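You operate a simulated robot arm through the tools that you are given. There is no shell and no other tool. Be economical: measure what you need, move in short steps, check, and stop when the job is done.

You run a simulated robot arm. Do the job below in one go: nothing can be reset, and whatever is moved stays where it is left.

## Task
Ready the new roll: post clamp to HOLD, lower bar free, brake dial to 3, brake off.
Fine: the saddle post's clamp handle goes to HOLD before the orange brake lever goes to FREE; the lower clamp bar's lever to FREE; the rest stays.

It is judged by the outcome, as a careful person would: the job done as asked, and still so three seconds after it is handed in. It fails if anything else is knocked over, pushed out of place, dropped, spilled or broken.

## Robot
A 7-joint arm with a two-finger parallel gripper, fixed in place. Base frame: the origin is at the foot of the arm, x ahead of it, y to its left, z up. Units: mm, degrees, N and s.
With the tool pointing down near the work surface it reaches from about 120 to 640 mm from the base axis. Its first joint turns from -66.0 to 66.0 degrees. Payload 2.4 kg.
The tool frame sits at the grasp point between the pads (the TCP): z along the fingers, y along the line on which they close. The tips reach 30 mm beyond it. The gripper opens to 94 mm. The fingers are 28 mm wide and 10 mm thick; the gripper's body (50 by 96 mm) begins 55 mm behind the TCP.
Orientation is told as [roll, pitch, yaw] about the base's x, y, z axes, in that order, counted from this pose: with the fingers straight down and closing along the base's y, the tool's x points along the base's -x, its y along +y and its z along -z.

## Interface
- The arm moves only by the tool arm_command. Its argument "commands" is text: rows parted by semicolons, each of 7 numbers parted by spaces: the shift along the tool's x, y, z in mm, then the turn, a rotation vector about the tool's x, y, z in degrees, then the finger opening in mm, from 0 to 94. In form: dx dy dz ax ay az gripper; .... A call has 1 to 8 rows; each row is the pose to reach, as a shift and turn from the pose commanded when the call began, along the tool's axes at that moment. Rows are played at 5 a second. More than 50 mm and 8.6 degrees between two rows, or a gripper value outside its range, and nothing of the call is played. Where a pose cannot be reached the arm comes as near as it can. A force on the tool above 60 N (or 10 N above the force at the start of the call, whichever is more), or a blocked arm, ends the call early, and 0.2 s more pass. The fingers move at their own pace (about 153 mm/s each) and stop on an object; they squeeze with about 42 N. The grip force told is the motor's: it shows also when the fingers shut on nothing. Time passes only in rows, and 0.2 s behind the last, so rows that repeat a pose let the fingers close. The reply holds the time, the measured pose of the TCP, the force on the tool along the base axes, the opening and the grip force, in the units named above and with some noise, with the torque about the TCP (base axes, N m) and any sound that the robot's microphone picked up.
- Cameras (640 x 400 px; columns grow to the right, rows downward): "scene" is fixed at [50.3, 485.3, 1443.1]; the picture's right is [-0.62, -0.79, 0.00], its down [-0.45, 0.36, -0.82] and it looks along [0.64, -0.51, -0.57] (base axes); focal length 264 px, centre (320, 200). "wrist" rides on the gripper at [76, 14, -103] in the tool frame; the picture's right is [-0.18, 0.98, 0.00], its down [-0.75, -0.14, -0.64] and it looks along [-0.63, -0.12, 0.77] (tool axes); focal length 243 px, centre (320, 200). There is no depth. A picture from a camera that has moved, and an enlarged one, comes with that camera's place and axes in the base frame and with its lens.
- grab_frame(camera): a new picture of that camera. The clock stands still meanwhile.
- zoom(camera, box): a new picture of the part [left, top, right, bottom] of that camera's present view, enlarged. The clock stands still meanwhile.
- finish_job(): hands the job in; it is judged then, once.

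Work in short steps. Places have to be worked out from the pictures, the camera data and where the tool is seen: move nearer, look again, correct. Check each grasp and each placing, and mend what went wrong. You have 120 turns and 76 pictures in all, those below and enlarged ones among them. Open the gripper and draw the arm clear of the work before you hand the job in, unless the task says otherwise; then end with one line.

The tools are called after "Emit:" as name(argument=value, ...) on one line, values as JSON. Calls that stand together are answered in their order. arm_command: Moves the arm, as the interface text tells. Its arguments: {"type":"object","properties":{"commands":{"type":"string"}},"required":["commands"]} The other tools are called the same way: grab_frame (camera) takes a picture; zoom (camera, box) takes an enlarged picture of a part of a camera's view; finish_job () hands the job in.

At the start:

```text
time_s: 0.0
tool_pos: [367.8, -150.9, 1296.2]
orientation: [0.1, 0.1, 0.0]
wrist_force: [0.2, 0.3, 0.8]
wrist_torque: [0.03, 0.01, 0.01]
grip_width: 94.1
gripper_force: 0.0
```

scene: 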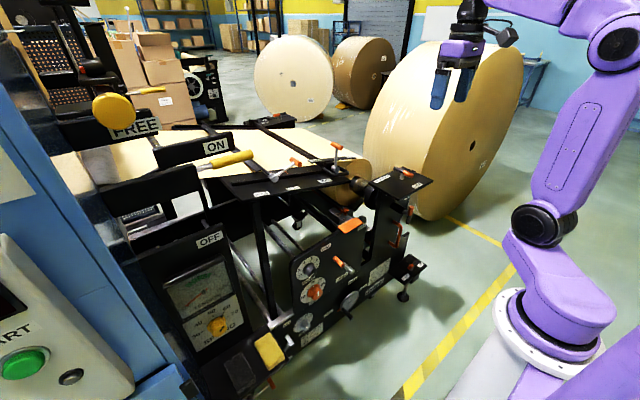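
wrist: 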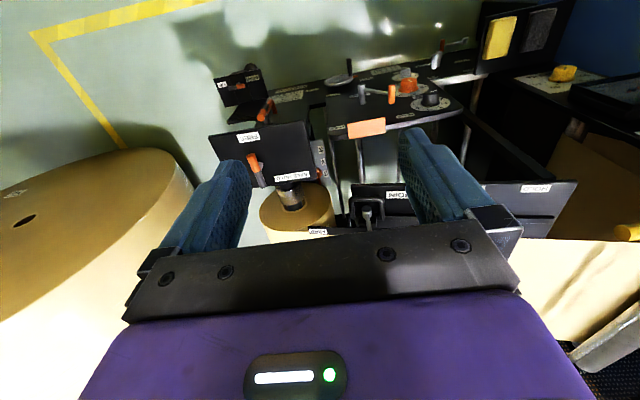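

I start by enlarging the machine area in both views to read the labels.

Emit:
zoom(camera="scene", box=[340, 150, 440, 300])

Emit:
zoom(camera="scene", box=[230, 130, 390, 230])

Emit:
zoom(camera="scene", box=[240, 220, 400, 360])

Emit:
zoom(camera="wrist", box=[200, 40, 480, 240])

```text
2.67 times, centred on (390, 225) of scene
camera zoom: at [50.3, 485.3, 1443.1], right [-0.62, -0.79, 0.0], down [-0.45, 0.36, -0.82], along [0.64, -0.51, -0.57], focal length 705 px, centre (133, 133)
```

zoom: 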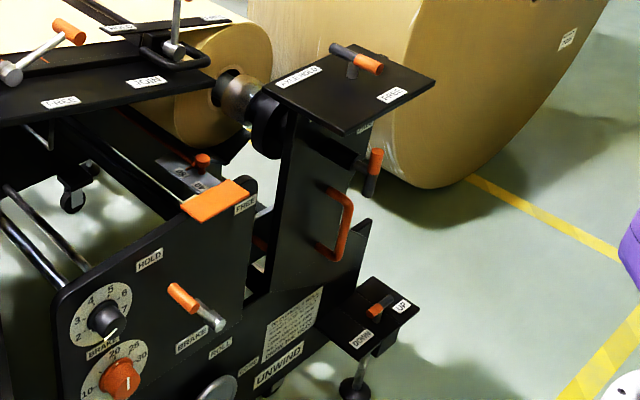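

```text
4.00 times, centred on (310, 180) of scene
camera zoom: at [50.3, 485.3, 1443.1], right [-0.62, -0.79, 0.0], down [-0.45, 0.36, -0.82], along [0.64, -0.51, -0.57], focal length 1058 px, centre (360, 280)
```

zoom: 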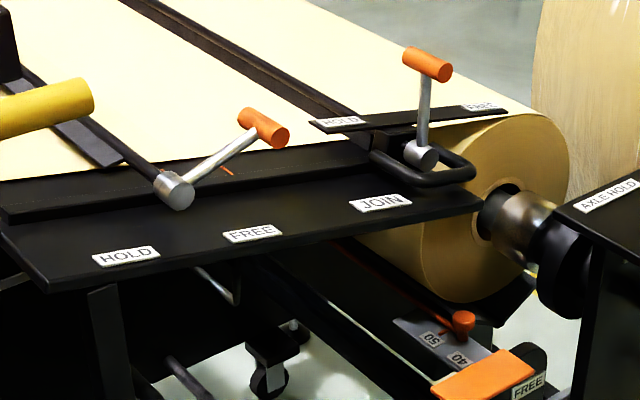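

```text
2.86 times, centred on (320, 290) of scene
camera zoom: at [50.3, 485.3, 1443.1], right [-0.62, -0.79, 0.0], down [-0.45, 0.36, -0.82], along [0.64, -0.51, -0.57], focal length 756 px, centre (320, -57)
```

zoom: 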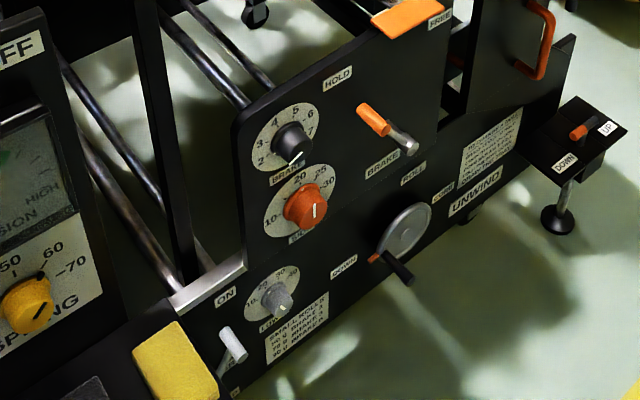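

```text
2.00 times, centred on (340, 140) of wrist
camera zoom: at [291.4, -137.7, 1399.0], right [0.18, 0.98, 0.0], down [0.75, -0.14, 0.64], along [0.63, -0.12, -0.77], focal length 485 px, centre (280, 320)
```

zoom: 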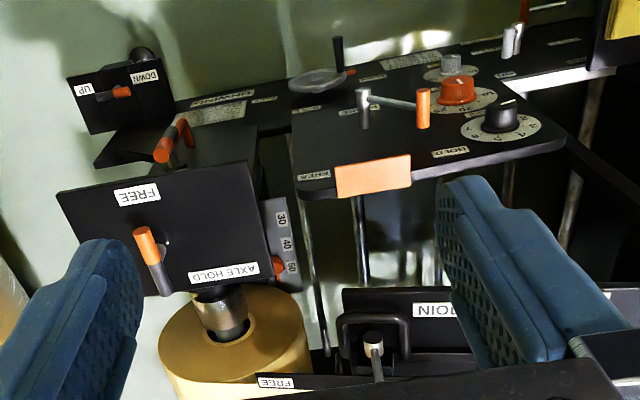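

The axle clamp handle's hub works out near (553,-325,929) and the brake panel near x≈530, z≈600. I lower the arm partway above the post for a better look.

Emit:
arm_command(commands="-15 -25 40 0 0 0 94; -30 -50 80 0 0 0 94; -45 -75 120 0 0 0 94; -60 -100 160 0 0 0 94")

Emit:
grab_frame(camera="wrist")

```text
time_s: 1.0
tool_pos: [424.7, -249.3, 1136.6]
orientation: [0.0, 0.0, 0.0]
wrist_force: [-0.2, -0.7, -0.9]
wrist_torque: [0.04, -0.01, -0.01]
grip_width: 94.0
gripper_force: 0.0
```

```text
69 pictures are left
camera wrist: at [348.6, -235.7, 1238.7], right [0.18, 0.98, 0.0], down [0.75, -0.14, 0.64], along [0.63, -0.12, -0.77], focal length 243 px, centre (320, 200)
```

wrist: 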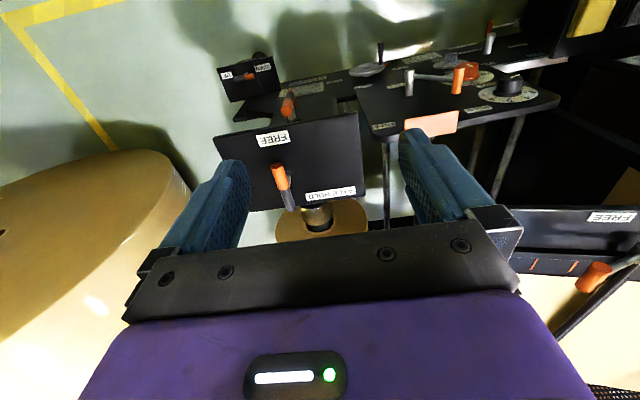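

Emit:
zoom(camera="wrist", box=[200, 100, 400, 240])

Emit:
zoom(camera="wrist", box=[350, 40, 570, 180])

Emit:
zoom(camera="scene", box=[365, 155, 440, 205])

```text
2.86 times, centred on (300, 170) of wrist
camera zoom: at [348.6, -235.7, 1238.7], right [0.18, 0.98, 0.0], down [0.75, -0.14, 0.64], along [0.63, -0.12, -0.77], focal length 693 px, centre (377, 286)
```

zoom: 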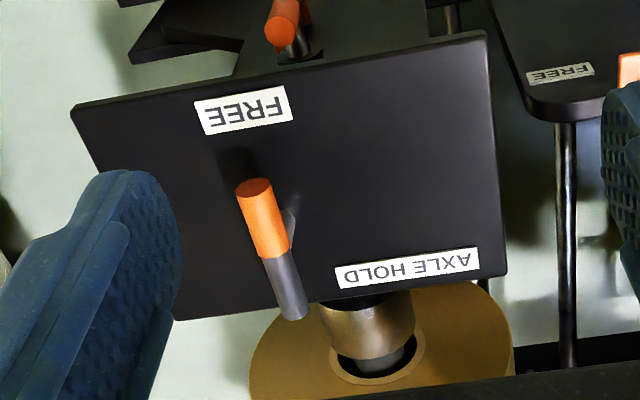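

```text
2.86 times, centred on (460, 110) of wrist
camera zoom: at [348.6, -235.7, 1238.7], right [0.18, 0.98, 0.0], down [0.75, -0.14, 0.64], along [0.63, -0.12, -0.77], focal length 693 px, centre (-80, 457)
```

zoom: 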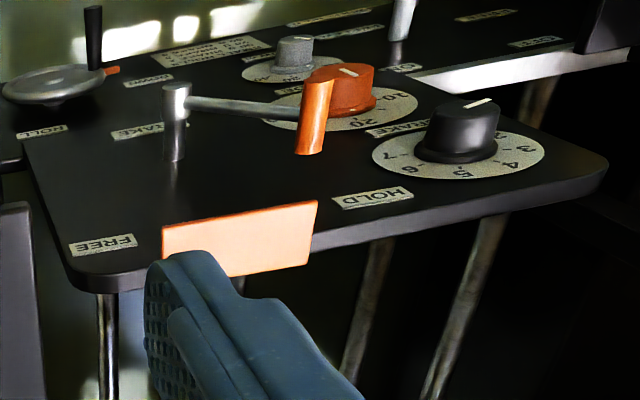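

```text
8.00 times, centred on (402, 180) of scene
camera zoom: at [50.3, 485.3, 1443.1], right [-0.62, -0.79, 0.0], down [-0.45, 0.36, -0.82], along [0.64, -0.51, -0.57], focal length 2116 px, centre (-340, 360)
```

zoom: 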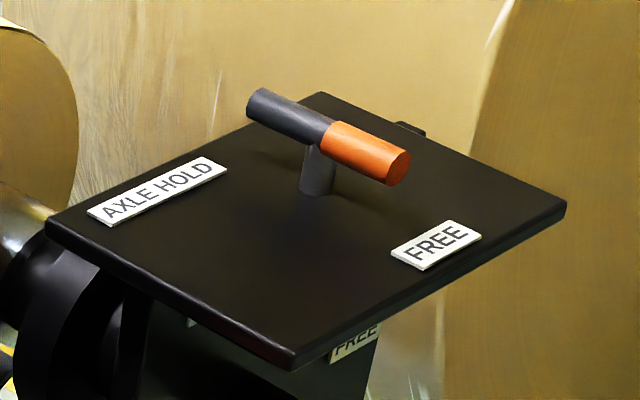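

There are two handles at the post: the T-handle on the top plate (AXLE HOLD/FREE) and another orange handle on the post face. I back off and lower the camera to see the post's front before deciding which one is the post clamp.

Emit:
arm_command(commands="17 4 37 0 -6 0 94; 34 8 74 0 -12 0 94; 51 12 112 0 -18 0 94; 68 16 150 0 -24 0 94; 85 20 187 0 -30 0 94")

Emit:
grab_frame(camera="wrist")

```text
time_s: 2.4
tool_pos: [316.5, -195.5, 942.7]
orientation: [7.1, -23.9, 8.2]
wrist_force: [0.0, -0.1, -0.2]
wrist_torque: [0.0, 0.01, -0.03]
grip_width: 94.1
gripper_force: 0.1
stopped in row 5: the arm was blocked; the commanded pose is now the measured one
```

```text
65 pictures are left
camera wrist: at [206.6, -209.9, 1006.1], right [-0.02, 0.98, 0.19], down [0.46, -0.15, 0.87], along [0.89, 0.11, -0.45], focal length 243 px, centre (320, 200)
```

wrist: 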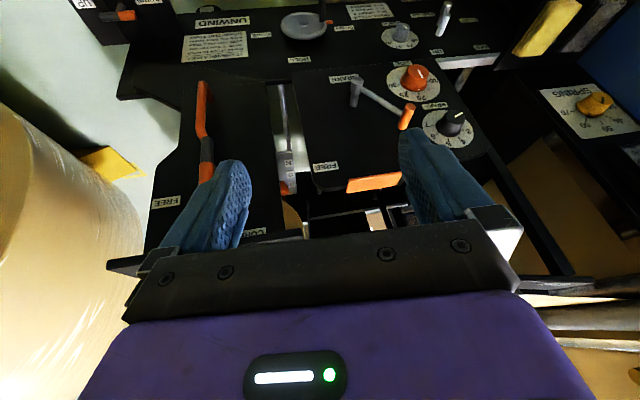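

Emit:
zoom(camera="wrist", box=[100, 60, 320, 260])

Emit:
zoom(camera="wrist", box=[290, 0, 510, 200])

```text
2.00 times, centred on (210, 160) of wrist
camera zoom: at [206.6, -209.9, 1006.1], right [-0.02, 0.98, 0.19], down [0.46, -0.15, 0.87], along [0.89, 0.11, -0.45], focal length 485 px, centre (540, 280)
```

zoom: 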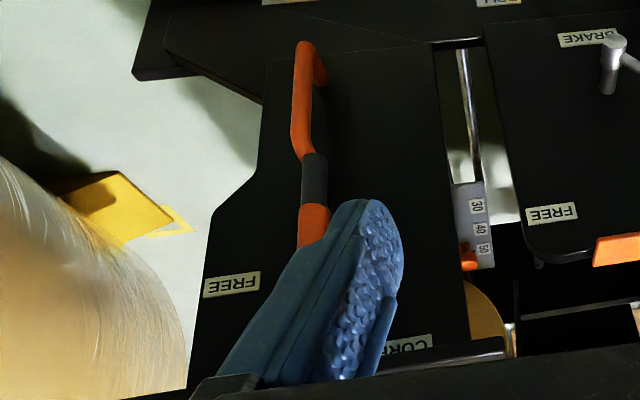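

```text
2.00 times, centred on (400, 100) of wrist
camera zoom: at [206.6, -209.9, 1006.1], right [-0.02, 0.98, 0.19], down [0.46, -0.15, 0.87], along [0.89, 0.11, -0.45], focal length 485 px, centre (160, 400)
```

zoom: 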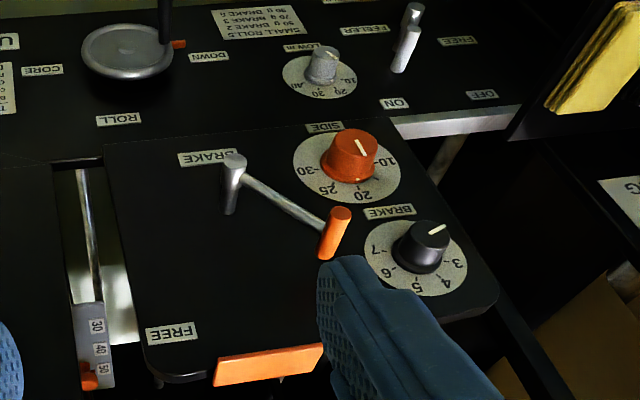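

The post's front handle sits between FREE and a "COR…" label; I read the placards and that label more closely.

Emit:
zoom(camera="wrist", box=[175, 10, 255, 60])

Emit:
zoom(camera="scene", box=[350, 170, 430, 250])

```text
8.00 times, centred on (215, 35) of wrist
camera zoom: at [206.6, -209.9, 1006.1], right [-0.02, 0.98, 0.19], down [0.46, -0.15, 0.87], along [0.89, 0.11, -0.45], focal length 1941 px, centre (1160, 1520)
```

zoom: 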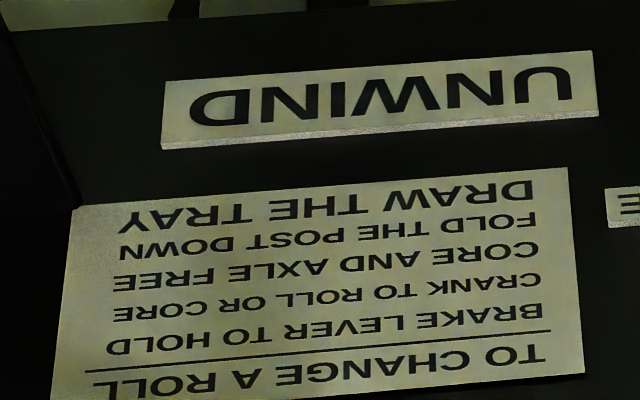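

```text
5.00 times, centred on (390, 210) of scene
camera zoom: at [50.3, 485.3, 1443.1], right [-0.62, -0.79, 0.0], down [-0.45, 0.36, -0.82], along [0.64, -0.51, -0.57], focal length 1322 px, centre (-30, 150)
```

zoom: 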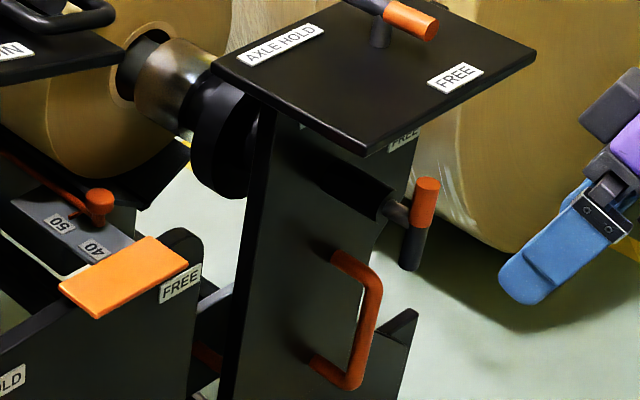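

The placard confirms separate "core" and "axle" clamps on the post. I shift right and straighten the tool to see the front handle and both of its labels between the fingers.

Emit:
arm_command(commands="-2 -34 -3 3.4 0 2.5 94; -4 -67 -7 6.9 0 5 94; -5 -101 -10 10.4 0 7.6 94")

Emit:
grab_frame(camera="wrist")

```text
time_s: 3.2
tool_pos: [336.1, -294.2, 942.0]
orientation: [0.1, -23.6, 0.1]
wrist_force: [-0.6, 0.6, 1.0]
wrist_torque: [0.04, 0.01, 0.02]
grip_width: 94.3
gripper_force: 0.0
```

```text
60 pictures are left
camera wrist: at [225.8, -281.0, 1005.4], right [0.17, 0.98, 0.07], down [0.43, -0.14, 0.89], along [0.88, -0.12, -0.45], focal length 243 px, centre (320, 200)
```

wrist: 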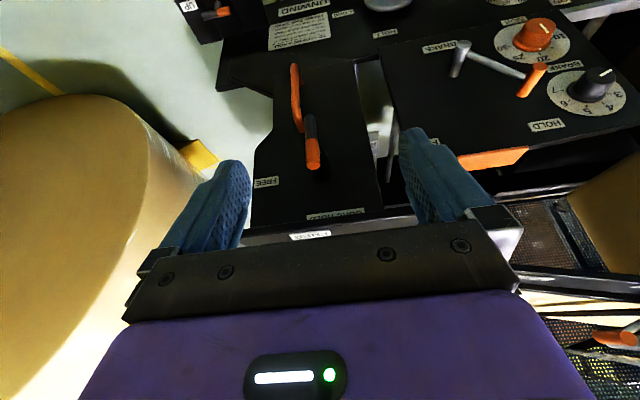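

Emit:
zoom(camera="wrist", box=[230, 50, 430, 250])

```text
2.00 times, centred on (330, 150) of wrist
camera zoom: at [225.8, -281.0, 1005.4], right [0.17, 0.98, 0.07], down [0.43, -0.14, 0.89], along [0.88, -0.12, -0.45], focal length 485 px, centre (300, 300)
```

zoom: 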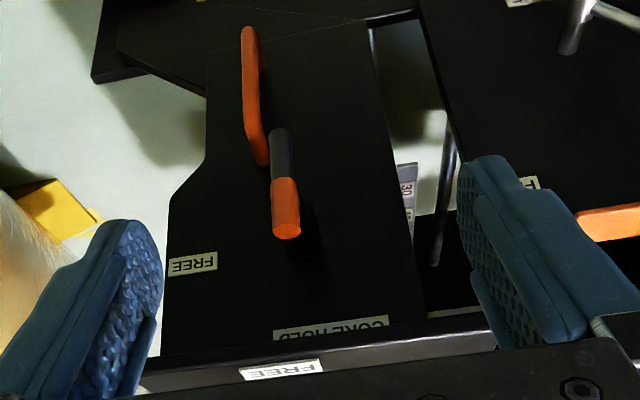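

The core handle already points at CORE HOLD, so the post clamp to change is the T-handle on top (orange end at FREE, toward −x); bar centre ≈ (553,-330,950), AXLE HOLD label toward +y. I rise, straighten and head above it.

Emit:
arm_command(commands="-30 -1 -21 0 4.7 0 60; -60 -2 -43 0 9.4 0 60; -90 -4 -64 0 14.1 0 60; -120 -5 -86 0 18.8 0 60; -149 -6 -107 0 23.6 0 60")

Emit:
arm_command(commands="-40 -10 20 0 0 0 60; -80 -20 40 0 0 0 60; -110 -30 60 0 0 0 60")

Emit:
grab_frame(camera="wrist")

```text
time_s: 4.4
tool_pos: [433.0, -300.0, 1099.7]
orientation: [-0.1, 0.1, -0.1]
wrist_force: [-0.6, -0.4, -0.4]
wrist_torque: [0.04, 0.0, 0.02]
grip_width: 60.0
gripper_force: 0.1
```

```text
time_s: 5.2
tool_pos: [544.1, -330.0, 1038.2]
orientation: [-0.1, -0.1, 0.0]
wrist_force: [-0.4, 0.6, 1.0]
wrist_torque: [0.02, 0.0, -0.01]
grip_width: 60.1
gripper_force: 0.1
```

```text
58 pictures are left
camera wrist: at [467.6, -316.9, 1141.5], right [0.19, 0.98, 0.0], down [0.75, -0.14, 0.64], along [0.63, -0.12, -0.77], focal length 243 px, centre (320, 200)
```

wrist: 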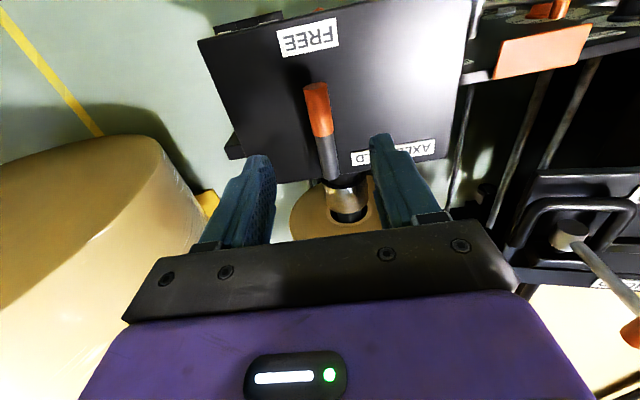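

The bar centre from this view comes out at about (555,-331,950), agreeing with the earlier estimate. I descend over it with fingers open 60.

Emit:
arm_command(commands="-10 0 38 0 0 0 60; -10 0 60 0 0 0 60; -10 0 75 0 0 0 60")

Emit:
zoom(camera="scene", box=[360, 110, 460, 210])

```text
time_s: 6.0
tool_pos: [552.3, -331.7, 963.4]
orientation: [0.0, -0.1, 0.1]
wrist_force: [-0.1, 0.4, 0.1]
wrist_torque: [0.03, -0.03, 0.0]
grip_width: 60.0
gripper_force: 0.1
```

```text
4.00 times, centred on (410, 160) of scene
camera zoom: at [50.3, 485.3, 1443.1], right [-0.62, -0.79, 0.0], down [-0.45, 0.36, -0.82], along [0.64, -0.51, -0.57], focal length 1058 px, centre (-40, 360)
```

zoom: 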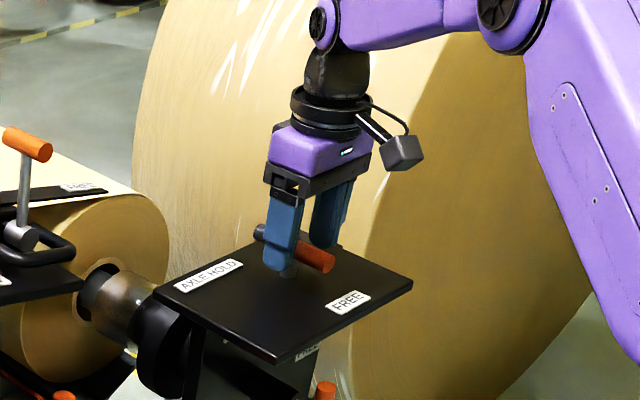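

The fingers straddle the bar. I close on it and watch the width.

Emit:
arm_command(commands="0 0 0 0 0 0 20; 0 0 0 0 0 0 0; 0 0 0 0 0 0 0")

Emit:
arm_command(commands="0 0 0 0 0 6 0; 0 0 0 0 0 12 0; 0 0 0 0 0 18 0; 0 0 0 0 0 24 0; 0 0 0 0 0 30 0")

```text
time_s: 6.8
tool_pos: [552.7, -330.6, 964.6]
orientation: [0.1, 0.1, 0.0]
wrist_force: [-2.6, 6.6, 0.0]
wrist_torque: [0.18, 0.08, -0.04]
grip_width: 18.8
gripper_force: 44.8
```

```text
time_s: 8.0
tool_pos: [553.4, -330.0, 965.4]
orientation: [0.1, -0.1, -30.0]
wrist_force: [14.6, 10.3, -1.9]
wrist_torque: [0.65, 0.27, 0.15]
grip_width: 18.7
gripper_force: 44.9
```

The handle turns; side forces hint the hub lies slightly to +x/+y. I continue turning with a small correction.

Emit:
arm_command(commands="-0.5 1.2 0 0 0 6 0; -1 2.3 0 0 0 12 0; -1 2.3 0 0 0 18 0; -1 2.3 0 0 0 24 0; -1 2.3 0 0 0 30 0")

Emit:
zoom(camera="scene", box=[360, 110, 460, 210])

```text
time_s: 9.2
tool_pos: [556.6, -325.4, 965.5]
orientation: [0.2, 0.1, -59.9]
wrist_force: [19.6, 10.3, 0.9]
wrist_torque: [0.88, 0.01, 0.19]
grip_width: 18.8
gripper_force: 44.7
```

```text
4.00 times, centred on (410, 160) of scene
camera zoom: at [50.8, 485.6, 1443.0], right [-0.62, -0.79, 0.0], down [-0.45, 0.36, -0.82], along [0.64, -0.51, -0.57], focal length 1058 px, centre (-40, 360)
```

zoom: 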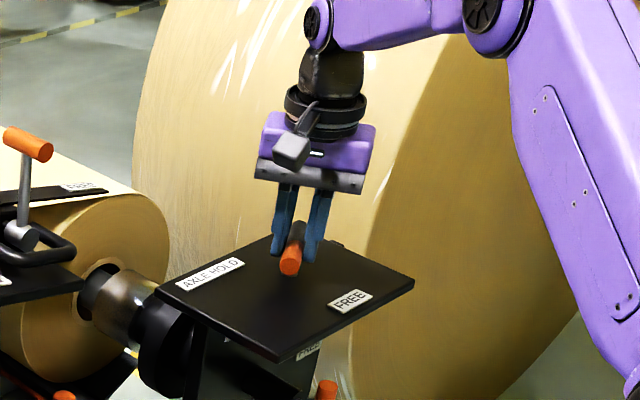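

Orange end has swung 60° toward AXLE HOLD. I continue to 90° and look for a stop.

Emit:
arm_command(commands="0 0 0 0 0 6 0; 0 0 0 0 0 12 0; 0 0 0 0 0 18 0; 0 0 0 0 0 24 0; 0 0 0 0 0 30 0")

Emit:
arm_command(commands="0 0 0 0 0 5 0; 0 0 0 0 0 10 0; 0 0 0 0 0 10 0")

Emit:
zoom(camera="scene", box=[360, 110, 460, 210])

```text
time_s: 10.4
tool_pos: [559.1, -324.7, 964.3]
orientation: [0.6, -0.1, -89.8]
wrist_force: [36.1, 6.5, -1.4]
wrist_torque: [-0.03, -0.72, 0.24]
grip_width: 18.5
gripper_force: 44.9
```

```text
time_s: 11.2
tool_pos: [559.6, -322.7, 964.7]
orientation: [0.4, 0.1, -99.4]
wrist_force: [35.5, 8.2, -4.8]
wrist_torque: [0.2, -0.72, 1.68]
grip_width: 22.2
gripper_force: 44.8
```

```text
4.00 times, centred on (410, 160) of scene
camera zoom: at [51.4, 485.5, 1443.0], right [-0.62, -0.79, 0.0], down [-0.45, 0.36, -0.82], along [0.64, -0.51, -0.57], focal length 1058 px, centre (-40, 360)
```

zoom: 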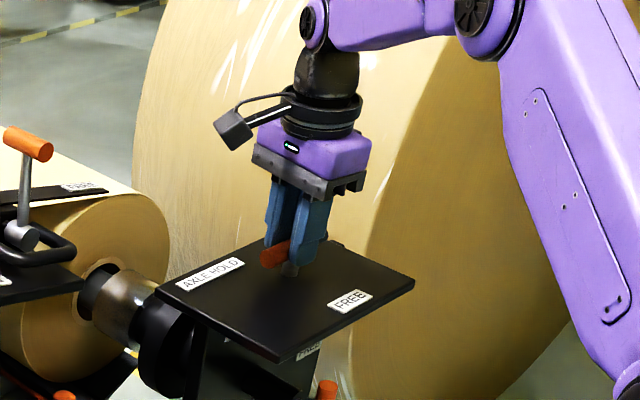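

Torque jumped and the fingers splayed just past 90°, so the stop is reached. I ease back to 90°, open and lift to check.

Emit:
arm_command(commands="0 0 0 0 0 -5 0; 0 0 0 0 0 -9 0; 0 0 0 0 0 -9 60; 0 0 0 0 0 -9 60; 0 0 -50 0 0 -9 60; 0 0 -90 0 0 -9 60")

Emit:
zoom(camera="scene", box=[360, 110, 460, 210])

```text
time_s: 12.6
tool_pos: [552.7, -328.8, 1055.6]
orientation: [-0.1, 0.0, -91.1]
wrist_force: [0.0, 0.3, 0.3]
wrist_torque: [0.02, 0.02, 0.0]
grip_width: 60.3
gripper_force: 0.0
```

```text
4.00 times, centred on (410, 160) of scene
camera zoom: at [50.3, 485.3, 1443.1], right [-0.62, -0.79, 0.0], down [-0.45, 0.36, -0.82], along [0.64, -0.51, -0.57], focal length 1058 px, centre (-40, 360)
```

zoom: 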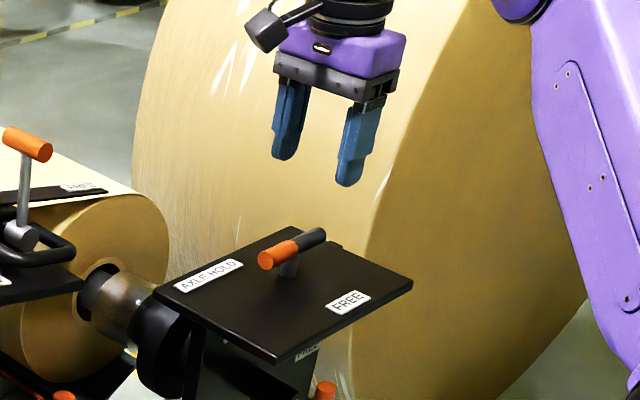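

The T-handle now points at AXLE HOLD. Next I swing the wrist back and move left to look at the clamp bars on the splice table.

Emit:
arm_command(commands="25 -22 -12 0 0 -8.5 94; 50 -44 -24 0 0 -17 94; 75 -65 -36 0 0 -25.5 94; 100 -86 -48 0 0 -34 94; 125 -108 -60 0 0 -42.5 94; 150 -130 -72 0 0 -51 94; 175 -150 -84 0 0 -59.5 94; 200 -172 -95 0 0 -68 94")

Emit:
arm_command(commands="0 10 0 0 0 -8 94; 0 20 0 0 0 -16 94; 0 30 0 0 0 -23 94")

Emit:
grab_frame(camera="wrist")

```text
time_s: 14.4
tool_pos: [382.9, -126.5, 1150.0]
orientation: [-0.1, 0.1, -22.8]
wrist_force: [-0.7, 1.9, 0.7]
wrist_torque: [-0.02, 0.0, 0.0]
grip_width: 93.8
gripper_force: 0.1
```

```text
time_s: 15.2
tool_pos: [396.1, -100.2, 1149.8]
orientation: [-0.1, 0.0, 0.2]
wrist_force: [0.0, -0.2, 0.3]
wrist_torque: [0.05, -0.01, 0.0]
grip_width: 94.2
gripper_force: 0.0
```

```text
53 pictures are left
camera wrist: at [320.0, -85.5, 1253.3], right [0.18, 0.98, 0.0], down [0.75, -0.14, 0.64], along [0.63, -0.12, -0.77], focal length 243 px, centre (320, 200)
```

wrist: 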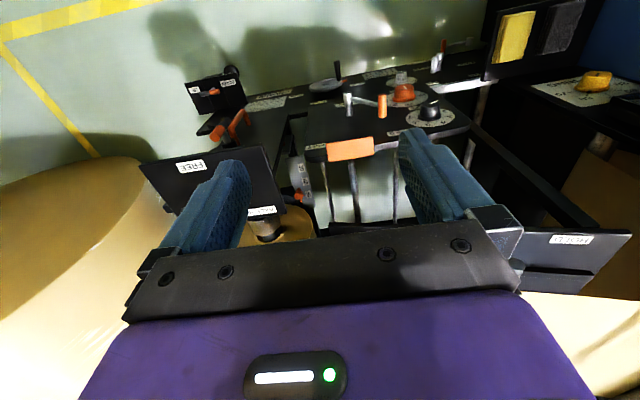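

Triangulating gives two clamp levers: one hub near (695,-100,978), the other near (700,150,1020). I move left and tilt up to see which bar is the lower one and where each lever stands.

Emit:
arm_command(commands="-8 32 -15 0 -6 0 94; -15 65 -30 0 -12 0 94; -22 98 -45 0 -18 0 94; -30 130 -60 0 -24 0 94")

Emit:
grab_frame(camera="wrist")

Emit:
zoom(camera="scene", box=[250, 130, 360, 210])

```text
time_s: 16.2
tool_pos: [427.0, 30.0, 1209.2]
orientation: [0.0, -24.0, 0.0]
wrist_force: [0.1, -0.5, 0.5]
wrist_torque: [0.01, 0.02, -0.01]
grip_width: 93.8
gripper_force: 0.1
```

```text
52 pictures are left
camera wrist: at [316.0, 44.7, 1271.2], right [0.17, 0.98, 0.08], down [0.43, -0.14, 0.89], along [0.89, -0.12, -0.44], focal length 243 px, centre (320, 200)
```

wrist: 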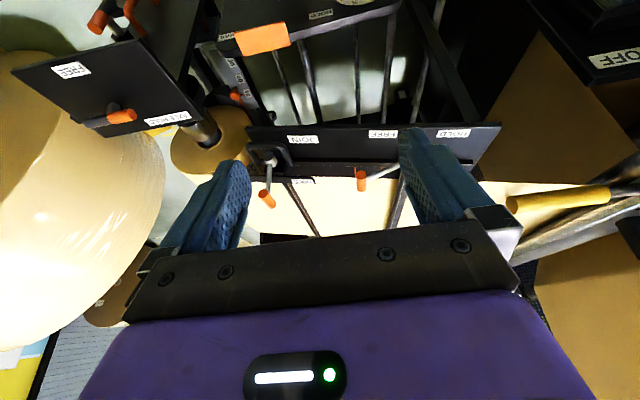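

```text
5.00 times, centred on (305, 170) of scene
camera zoom: at [50.4, 485.3, 1443.1], right [-0.62, -0.79, 0.0], down [-0.45, 0.36, -0.82], along [0.64, -0.51, -0.57], focal length 1322 px, centre (395, 350)
```

zoom: 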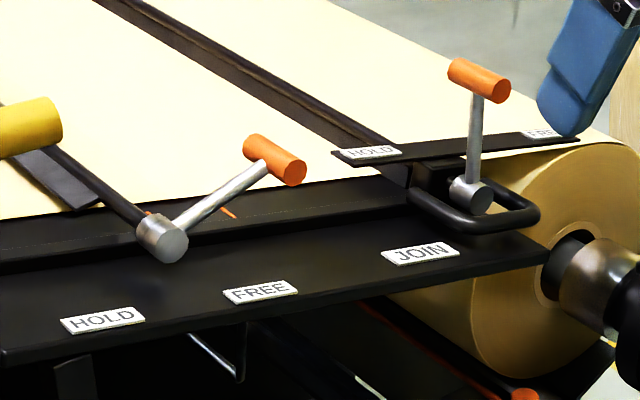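

Emit:
zoom(camera="wrist", box=[230, 100, 430, 240])

```text
2.86 times, centred on (330, 170) of wrist
camera zoom: at [316.0, 44.7, 1271.2], right [0.17, 0.98, 0.08], down [0.43, -0.14, 0.89], along [0.89, -0.12, -0.44], focal length 693 px, centre (291, 286)
```

zoom: 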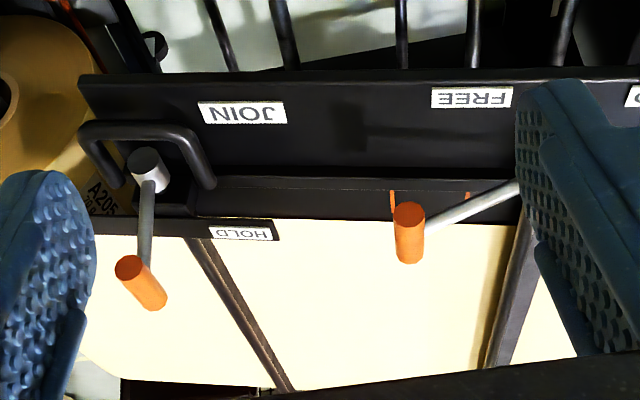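

The table slopes up toward +y, so the lower bar is the right-hand one: hub ≈ (694,-99,979), orange grip standing up at ≈ (697,-105,1066), HOLD at its +y side, FREE toward −y; the upper bar's lever already lies at FREE and is left alone. I approach to its +y side with closed fingers, pitched forward.

Emit:
arm_command(commands="-28 -12 25 0 -1 0 0; -56 -23 50 0 -2 0 0; -83 -35 75 0 -3 0 0; -111 -47 100 0 -4 0 0; -139 -58 125 0 -5 0 0; -166 -70 150 0 -6 0 0")

Emit:
grab_frame(camera="wrist")

Emit:
zoom(camera="scene", box=[240, 80, 400, 200])

```text
time_s: 17.6
tool_pos: [638.3, -40.0, 1141.0]
orientation: [0.0, -30.0, -0.1]
wrist_force: [-0.1, 0.3, 0.2]
wrist_torque: [-0.04, -0.02, -0.03]
grip_width: 0.0
gripper_force: 33.1
```

```text
49 pictures are left
camera wrist: at [520.8, -26.5, 1191.7], right [0.16, 0.98, 0.09], down [0.33, -0.14, 0.93], along [0.93, -0.12, -0.35], focal length 243 px, centre (320, 200)
```

wrist: 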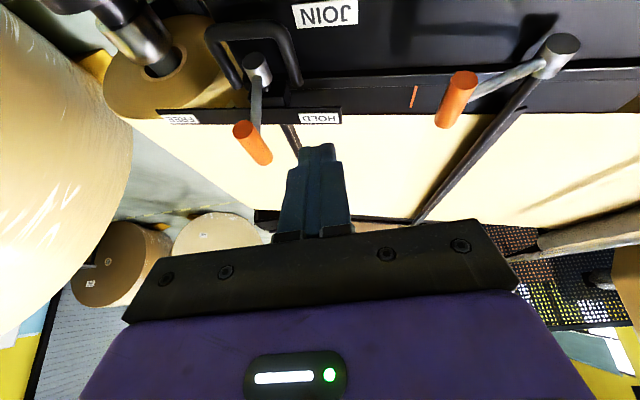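

```text
3.33 times, centred on (320, 140) of scene
camera zoom: at [50.3, 485.3, 1443.1], right [-0.62, -0.79, 0.0], down [-0.45, 0.36, -0.82], along [0.64, -0.51, -0.57], focal length 882 px, centre (320, 400)
```

zoom: 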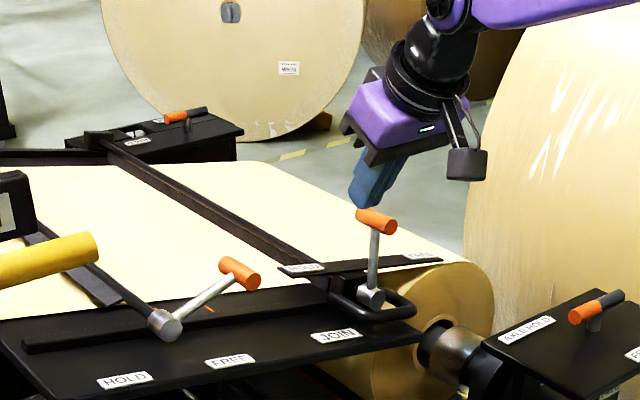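

The grip is confirmed at ≈ (695,-104,1066). I lower the closed fingers beside it on the +y side.

Emit:
arm_command(commands="-3 -4 40 0 0 0 0; -7 -15 79 0 0 0 0; -7 -20 79 0 0 0 0")

Emit:
grab_frame(camera="wrist")

```text
time_s: 18.4
tool_pos: [684.1, -59.0, 1076.2]
orientation: [0.0, -30.0, -0.1]
wrist_force: [0.5, -0.1, 0.7]
wrist_torque: [0.0, 0.01, 0.0]
grip_width: 0.2
gripper_force: 32.4
```

```text
47 pictures are left
camera wrist: at [567.2, -45.6, 1126.6], right [0.16, 0.98, 0.09], down [0.33, -0.14, 0.93], along [0.93, -0.12, -0.35], focal length 243 px, centre (320, 200)
```

wrist: 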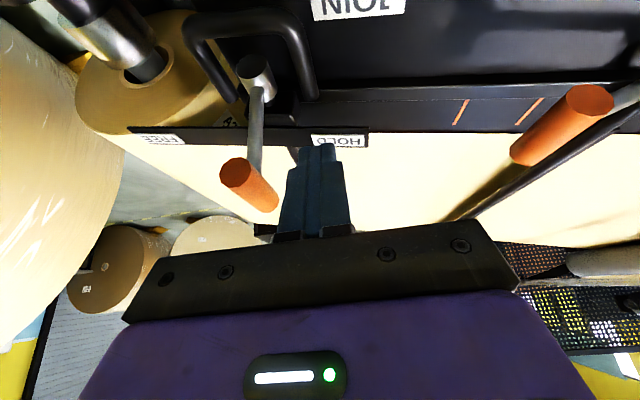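

I push along the arc toward −y in steps, watching force.

Emit:
arm_command(commands="0 -25 0 0 0 0 0; 1 -40 2 0 0 0 0; 2.5 -51 4.3 0 0 0 0; 6 -65 10 0 0 0 0; 10 -77 17 0 0 0 0")

Emit:
grab_frame(camera="wrist")

```text
time_s: 19.6
tool_pos: [684.2, -137.3, 1056.7]
orientation: [-0.1, -29.9, 0.0]
wrist_force: [-1.0, 1.8, 0.2]
wrist_torque: [0.01, 0.01, 0.0]
grip_width: 0.0
gripper_force: 33.0
```

```text
46 pictures are left
camera wrist: at [567.6, -122.6, 1106.8], right [0.16, 0.98, 0.09], down [0.33, -0.14, 0.93], along [0.93, -0.12, -0.35], focal length 243 px, centre (320, 200)
```

wrist: 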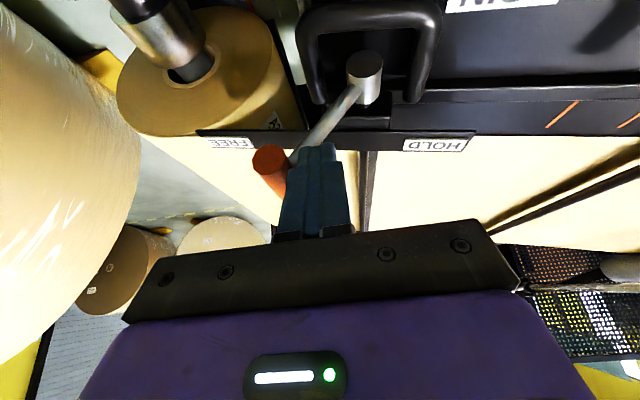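

The lever swings easily toward FREE, now about 45°. I continue the arc until it stops.

Emit:
arm_command(commands="5 -10 9 0 0 0 0; 11 -19 20 0 0 0 0; 16 -25 28 0 0 0 0; 21 -30 36 0 0 0 0")

Emit:
grab_frame(camera="wrist")

```text
time_s: 20.6
tool_pos: [684.2, -159.9, 1026.8]
orientation: [0.2, -30.4, 0.3]
wrist_force: [-28.6, 7.7, 22.2]
wrist_torque: [0.04, 0.53, -0.16]
grip_width: 0.1
gripper_force: 32.6
stopped in row 4: the force on the tool passed its limit at 70 N (the readings are from after the stop); the commanded pose is now the measured one
```

```text
45 pictures are left
camera wrist: at [567.1, -146.0, 1076.0], right [0.15, 0.98, 0.1], down [0.32, -0.14, 0.94], along [0.93, -0.11, -0.34], focal length 243 px, centre (320, 200)
```

wrist: 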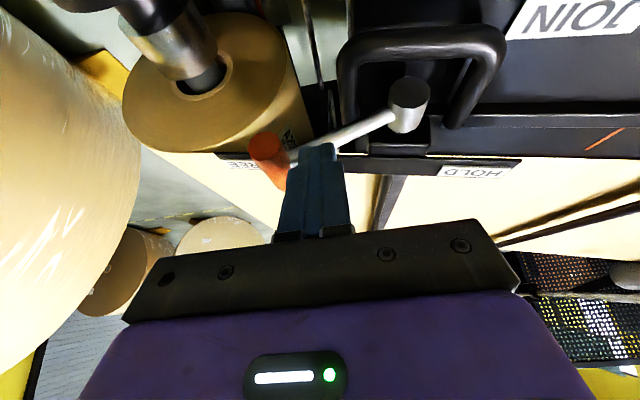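

The push met a firm stop with the lever lying about as far over as the upper bar's lever at FREE. I back away up and left and check.

Emit:
arm_command(commands="0 8 -10 0 0 0 0; 0 15 -50 0 0 0 0; 0 15 -90 0 0 0 0")

Emit:
grab_frame(camera="wrist")

Emit:
zoom(camera="scene", box=[250, 130, 360, 210])

```text
time_s: 21.4
tool_pos: [638.5, -145.0, 1102.3]
orientation: [0.2, -30.5, 0.3]
wrist_force: [-0.1, -0.5, -0.2]
wrist_torque: [-0.03, -0.02, -0.03]
grip_width: 0.1
gripper_force: 33.2
```

```text
44 pictures are left
camera wrist: at [522.0, -133.0, 1152.2], right [0.15, 0.98, 0.1], down [0.32, -0.14, 0.94], along [0.93, -0.11, -0.34], focal length 243 px, centre (320, 200)
```

wrist: 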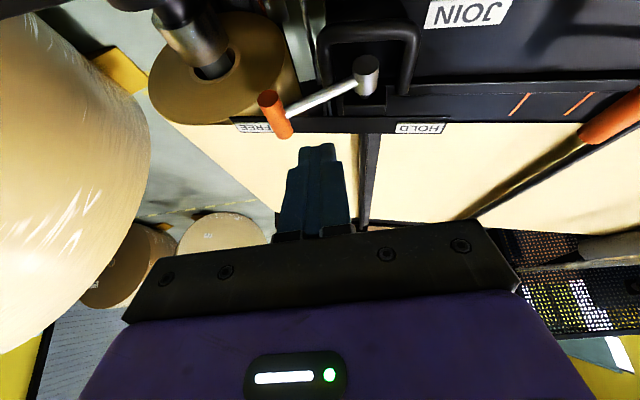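

```text
5.00 times, centred on (305, 170) of scene
camera zoom: at [50.3, 485.3, 1443.1], right [-0.62, -0.79, 0.0], down [-0.45, 0.36, -0.82], along [0.64, -0.51, -0.57], focal length 1322 px, centre (395, 350)
```

zoom: 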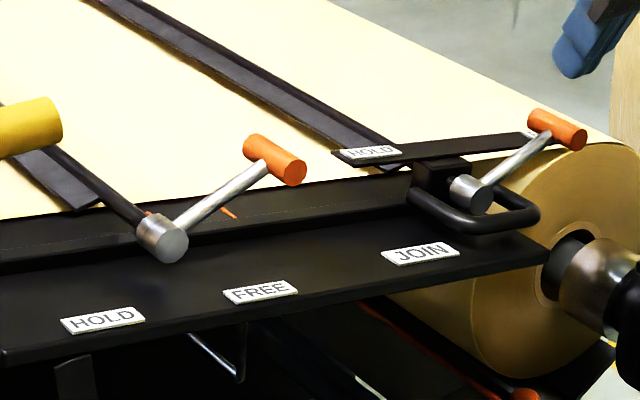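

The lower bar's lever lies at FREE, parallel to the upper one. Next the brake panel: I judge it vertical at x≈586, brake dial face ≈ (551,131,697), brake lever hub ≈ (530,-45,582). I move in front for a close look.

Emit:
arm_command(commands="37 20 4 0 -2.7 0 0; 74 45 8 0 -5.5 0 0; 111 72 13 0 -8 0 0; 148 100 17 0 -11 0 0; 185 126 21 0 -14 0 0; 222 152 26 0 -16 0 0; 259 178 30 0 -19 0 0; 296 205 34 0 -22 0 0")

Emit:
grab_frame(camera="wrist")

```text
time_s: 23.2
tool_pos: [402.9, 56.0, 921.9]
orientation: [0.2, -52.6, 0.1]
wrist_force: [-0.7, 0.2, -0.2]
wrist_torque: [-0.01, -0.04, -0.01]
grip_width: 0.0
gripper_force: 33.4
```

```text
42 pictures are left
camera wrist: at [276.2, 69.3, 923.5], right [0.11, 0.98, 0.15], down [-0.05, -0.14, 0.99], along [0.99, -0.11, 0.04], focal length 243 px, centre (320, 200)
```

wrist: 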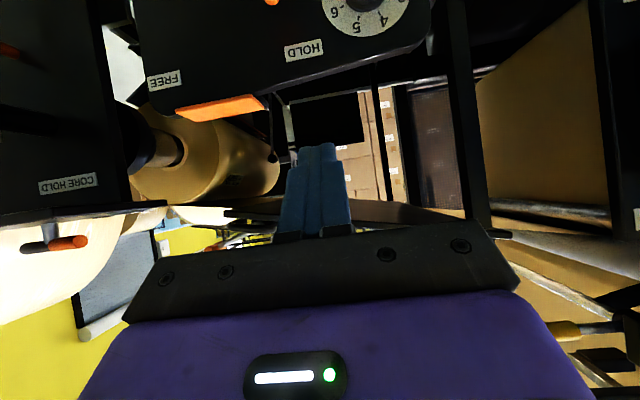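

Emit:
arm_command(commands="36 14 27 0 0 0 60; 72 28 55 0 0 0 60; 108 42 82 0 0 0 60; 143 55 109 0 0 0 60")

Emit:
grab_frame(camera="wrist")

```text
time_s: 24.2
tool_pos: [400.6, 113.9, 742.4]
orientation: [0.3, -52.6, 0.0]
wrist_force: [0.1, 0.2, -0.3]
wrist_torque: [-0.01, 0.0, 0.0]
grip_width: 59.9
gripper_force: 0.1
```

```text
41 pictures are left
camera wrist: at [273.9, 126.3, 745.3], right [0.11, 0.98, 0.15], down [-0.05, -0.14, 0.99], along [0.99, -0.11, 0.04], focal length 243 px, centre (320, 200)
```

wrist: 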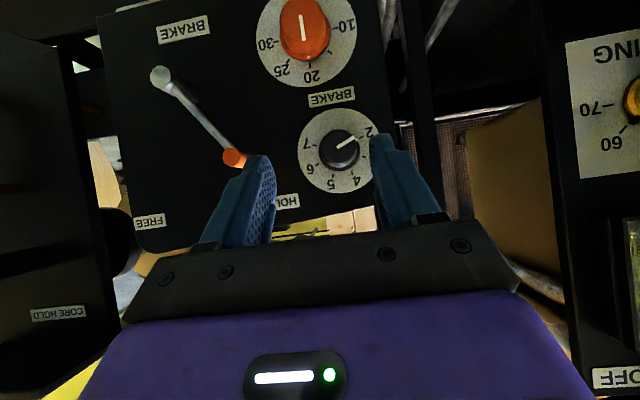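

Emit:
zoom(camera="wrist", box=[280, 70, 400, 210])

```text
2.86 times, centred on (340, 140) of wrist
camera zoom: at [273.9, 126.3, 745.3], right [0.11, 0.98, 0.15], down [-0.05, -0.14, 0.99], along [0.99, -0.11, 0.04], focal length 693 px, centre (263, 371)
```

zoom: 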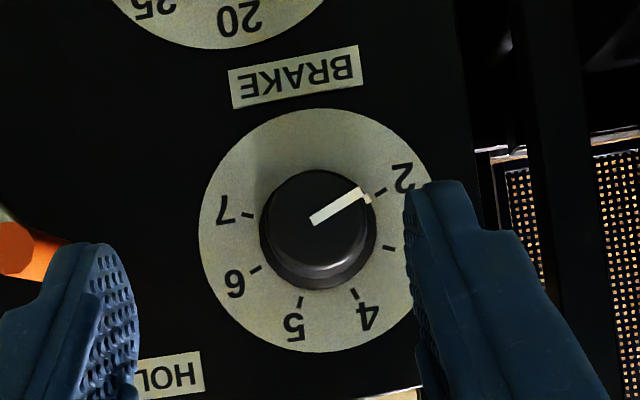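

The brake dial (black) reads 2, with 3 a further 45° clockwise; its axis is at y≈124.5, z≈699.5. I level the tool (pitch −90) in front of it with fingers open 60.

Emit:
arm_command(commands="-5 2 21 0 -7.5 0 60; -10 4 42 0 -15 0 60; -16 6 63 0 -22.5 0 60; -21 8 85 0 -30 0 60; -26.6 10.6 105 0 -37.4 0 60")

Emit:
grab_frame(camera="wrist")

```text
time_s: 25.4
tool_pos: [499.2, 127.6, 698.5]
orientation: [144.4, -89.9, -144.1]
wrist_force: [0.3, -0.2, 0.2]
wrist_torque: [0.03, 0.04, -0.01]
grip_width: 60.2
gripper_force: 0.1
```

```text
39 pictures are left
camera wrist: at [397.4, 139.6, 622.4], right [-0.01, 0.98, 0.18], down [-0.64, -0.15, 0.75], along [0.77, -0.11, 0.63], focal length 243 px, centre (320, 200)
```

wrist: 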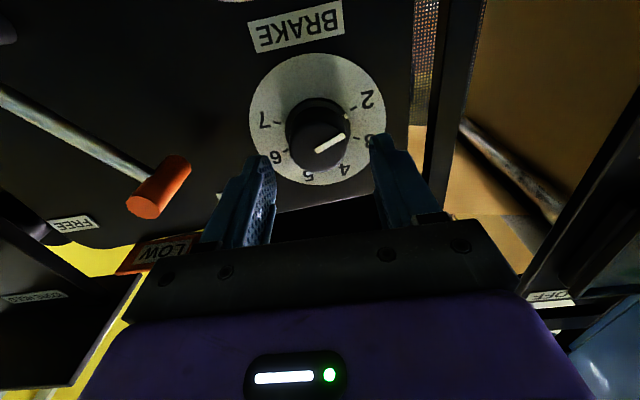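

Knob axis refined to ≈ (y 125.5, z 697.5). I advance the fingers over the knob.

Emit:
arm_command(commands="1 -2 22 0 0 0 60; 1 -2 44 0 0 0 60")

Emit:
grab_frame(camera="wrist")

```text
time_s: 26.0
tool_pos: [543.7, 123.4, 698.4]
orientation: [93.1, -90.0, -92.7]
wrist_force: [0.2, 0.2, 0.4]
wrist_torque: [0.0, -0.01, 0.02]
grip_width: 60.0
gripper_force: 0.0
```

```text
38 pictures are left
camera wrist: at [440.9, 137.2, 621.9], right [-0.01, 0.98, 0.19], down [-0.64, -0.15, 0.75], along [0.77, -0.11, 0.63], focal length 243 px, centre (320, 200)
```

wrist: 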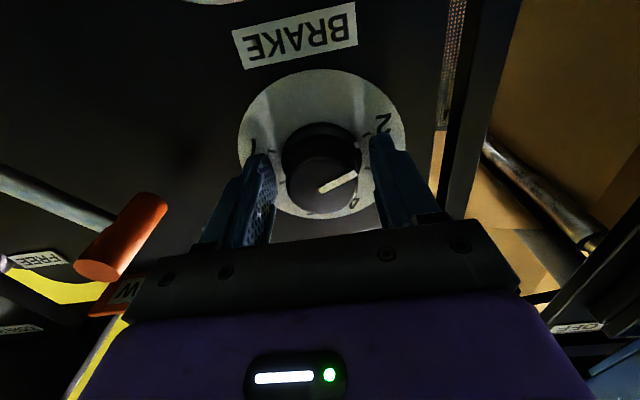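

The knob sits centred between the fingers. I close on it.

Emit:
arm_command(commands="2 0 3 0 0 0 40; 2 0 3 0 0 0 10; 2 0 3 0 0 0 10")

```text
time_s: 26.6
tool_pos: [543.5, 125.0, 696.7]
orientation: [-151.7, -89.4, 152.3]
wrist_force: [-22.6, -1.9, 12.1]
wrist_torque: [0.01, -0.79, -0.31]
grip_width: 47.8
gripper_force: 44.8
stopped in row 2: the force on the tool passed its limit at 63 N (the readings are from after the stop); the commanded pose is now the measured one
```

The tips touched the dial plate when I advanced. I back off 5 mm and close again.

Emit:
arm_command(commands="0 0 -3 0 0 0 60; 0 0 -6 0 0 0 60; 0 0 -6 0 0 0 10; 0 0 -6 0 0 0 10; 0 0 -6 0 0 0 10")

Emit:
grab_frame(camera="wrist")

```text
time_s: 27.8
tool_pos: [538.0, 125.0, 696.6]
orientation: [-157.2, -89.5, 157.7]
wrist_force: [0.9, 4.1, -2.8]
wrist_torque: [-0.03, 0.04, -0.54]
grip_width: 41.7
gripper_force: 45.0
```

```text
37 pictures are left
camera wrist: at [436.3, 136.8, 620.0], right [-0.01, 0.98, 0.18], down [-0.64, -0.15, 0.75], along [0.76, -0.11, 0.64], focal length 243 px, centre (320, 200)
```

wrist: 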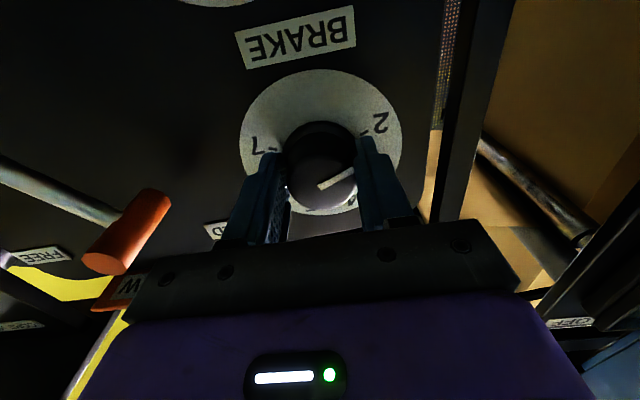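

Gripped at 41.7 mm. I turn clockwise toward 3 in steps.

Emit:
arm_command(commands="0 0 0 0 0 7.5 10; 0 0 0 0 0 15 10; 0 0 0 0 0 22.5 10; 0 0 0 0 0 30 10; 0 0 0 0 0 37.5 10; 0 0 0 0 0 45 10; 0 0 0 0 0 45 10")

Emit:
grab_frame(camera="wrist")

```text
time_s: 29.4
tool_pos: [537.4, 127.4, 698.4]
orientation: [90.7, -45.0, -89.5]
wrist_force: [-6.0, 17.8, 4.9]
wrist_torque: [-0.05, -0.23, 0.0]
grip_width: 41.4
gripper_force: 44.9
```

```text
36 pictures are left
camera wrist: at [435.0, 188.1, 653.0], right [-0.02, 0.56, 0.83], down [-0.64, -0.64, 0.43], along [0.77, -0.52, 0.37], focal length 243 px, centre (320, 200)
```

wrist: 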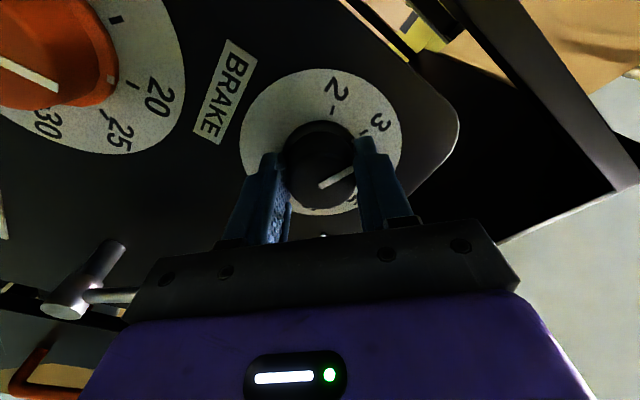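

The knob turned with the gripper. I open, draw back, turn back and check the pointer.

Emit:
arm_command(commands="0 0 0 0 0 0 65; 0 0 0 0 0 0 65; 0 0 -45 0 0 0 65; 0 0 -60 0 0 -8 65; 0 0 -60 0 0 -16 65; 0 0 -60 0 0 -24 65")

Emit:
arm_command(commands="0 0 -10 0 0 -7 65; 0 0 -20 0 0 -14 65; 0 0 -40 0 0 -21 65")

Emit:
zoom(camera="wrist", box=[220, 40, 420, 200])

```text
time_s: 30.8
tool_pos: [477.7, 124.3, 696.1]
orientation: [91.0, -69.3, -90.3]
wrist_force: [-0.4, 0.6, -0.3]
wrist_torque: [-0.03, -0.03, 0.03]
grip_width: 64.7
gripper_force: 0.0
```

```text
time_s: 31.6
tool_pos: [437.2, 121.0, 697.2]
orientation: [-135.6, -89.6, 136.2]
wrist_force: [0.7, 0.2, -0.5]
wrist_torque: [-0.04, 0.03, -0.02]
grip_width: 65.1
gripper_force: 0.0
```

```text
2.50 times, centred on (320, 120) of wrist
camera zoom: at [336.2, 134.6, 619.2], right [-0.01, 0.98, 0.18], down [-0.64, -0.14, 0.75], along [0.76, -0.11, 0.64], focal length 606 px, centre (320, 400)
```

zoom: 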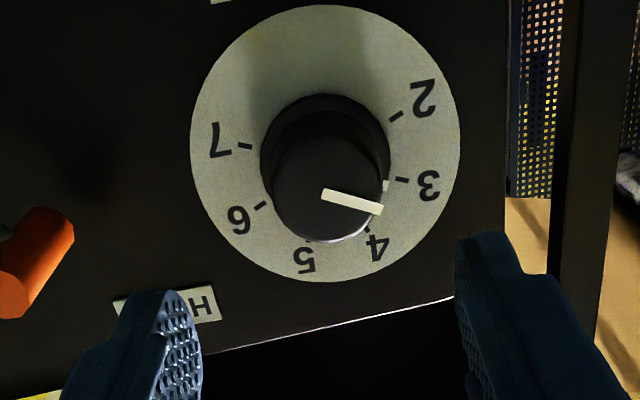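

The pointer seems at or just short of 3; I go back to the level view to measure it properly.

Emit:
arm_command(commands="-9 -1 -7 0 7.5 0 65; -18 -3 -15 0 15 0 65; -27 -4 -22 0 22.5 0 65; -36 -5 -30 0 30 0 65; -45 -7 -37 0 37.4 0 65")

Emit:
zoom(camera="wrist", box=[280, 70, 400, 210])

```text
time_s: 32.8
tool_pos: [400.7, 116.5, 740.4]
orientation: [-0.2, -52.7, 0.7]
wrist_force: [-0.2, -0.6, -0.6]
wrist_torque: [0.04, -0.02, 0.05]
grip_width: 65.3
gripper_force: 0.0
```

```text
2.86 times, centred on (340, 140) of wrist
camera zoom: at [273.3, 129.0, 742.3], right [0.1, 0.98, 0.14], down [-0.06, -0.14, 0.99], along [0.99, -0.11, 0.04], focal length 693 px, centre (263, 371)
```

zoom: 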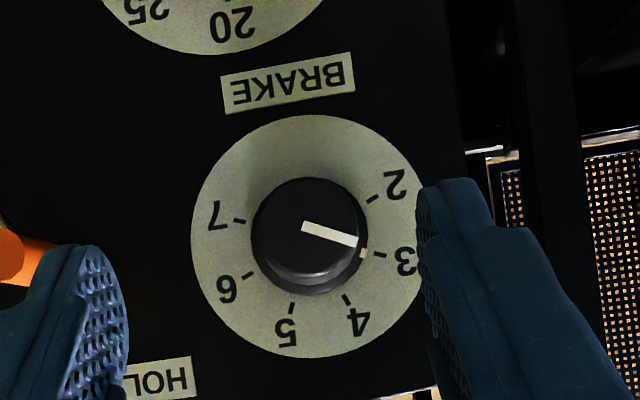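

The dial reads 3 (within about 3°). Next the brake lever: its orange grip spans x≈508–552 at (y 20, z 698), hub ≈ (y −52, z 588). I level the closed fingers on its +y side.

Emit:
arm_command(commands="1 -10 11 0 -7.5 0 0; 2 -20 22 0 -15 0 0; 4 -30 33 0 -22.5 0 0; 5 -40 44 0 -30 0 0; 6 -51 55 0 -37.3 0 0")

Emit:
grab_frame(camera="wrist")

```text
time_s: 34.0
tool_pos: [441.6, 65.1, 703.0]
orientation: [-157.5, -89.6, 158.0]
wrist_force: [-0.2, 0.2, -0.8]
wrist_torque: [0.02, 0.01, -0.02]
grip_width: 0.0
gripper_force: 32.8
```

```text
33 pictures are left
camera wrist: at [340.3, 77.9, 626.0], right [-0.01, 0.98, 0.18], down [-0.65, -0.15, 0.75], along [0.76, -0.11, 0.64], focal length 243 px, centre (320, 200)
```

wrist: 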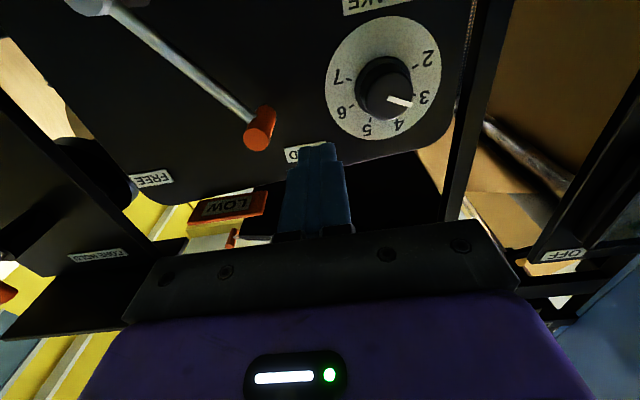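

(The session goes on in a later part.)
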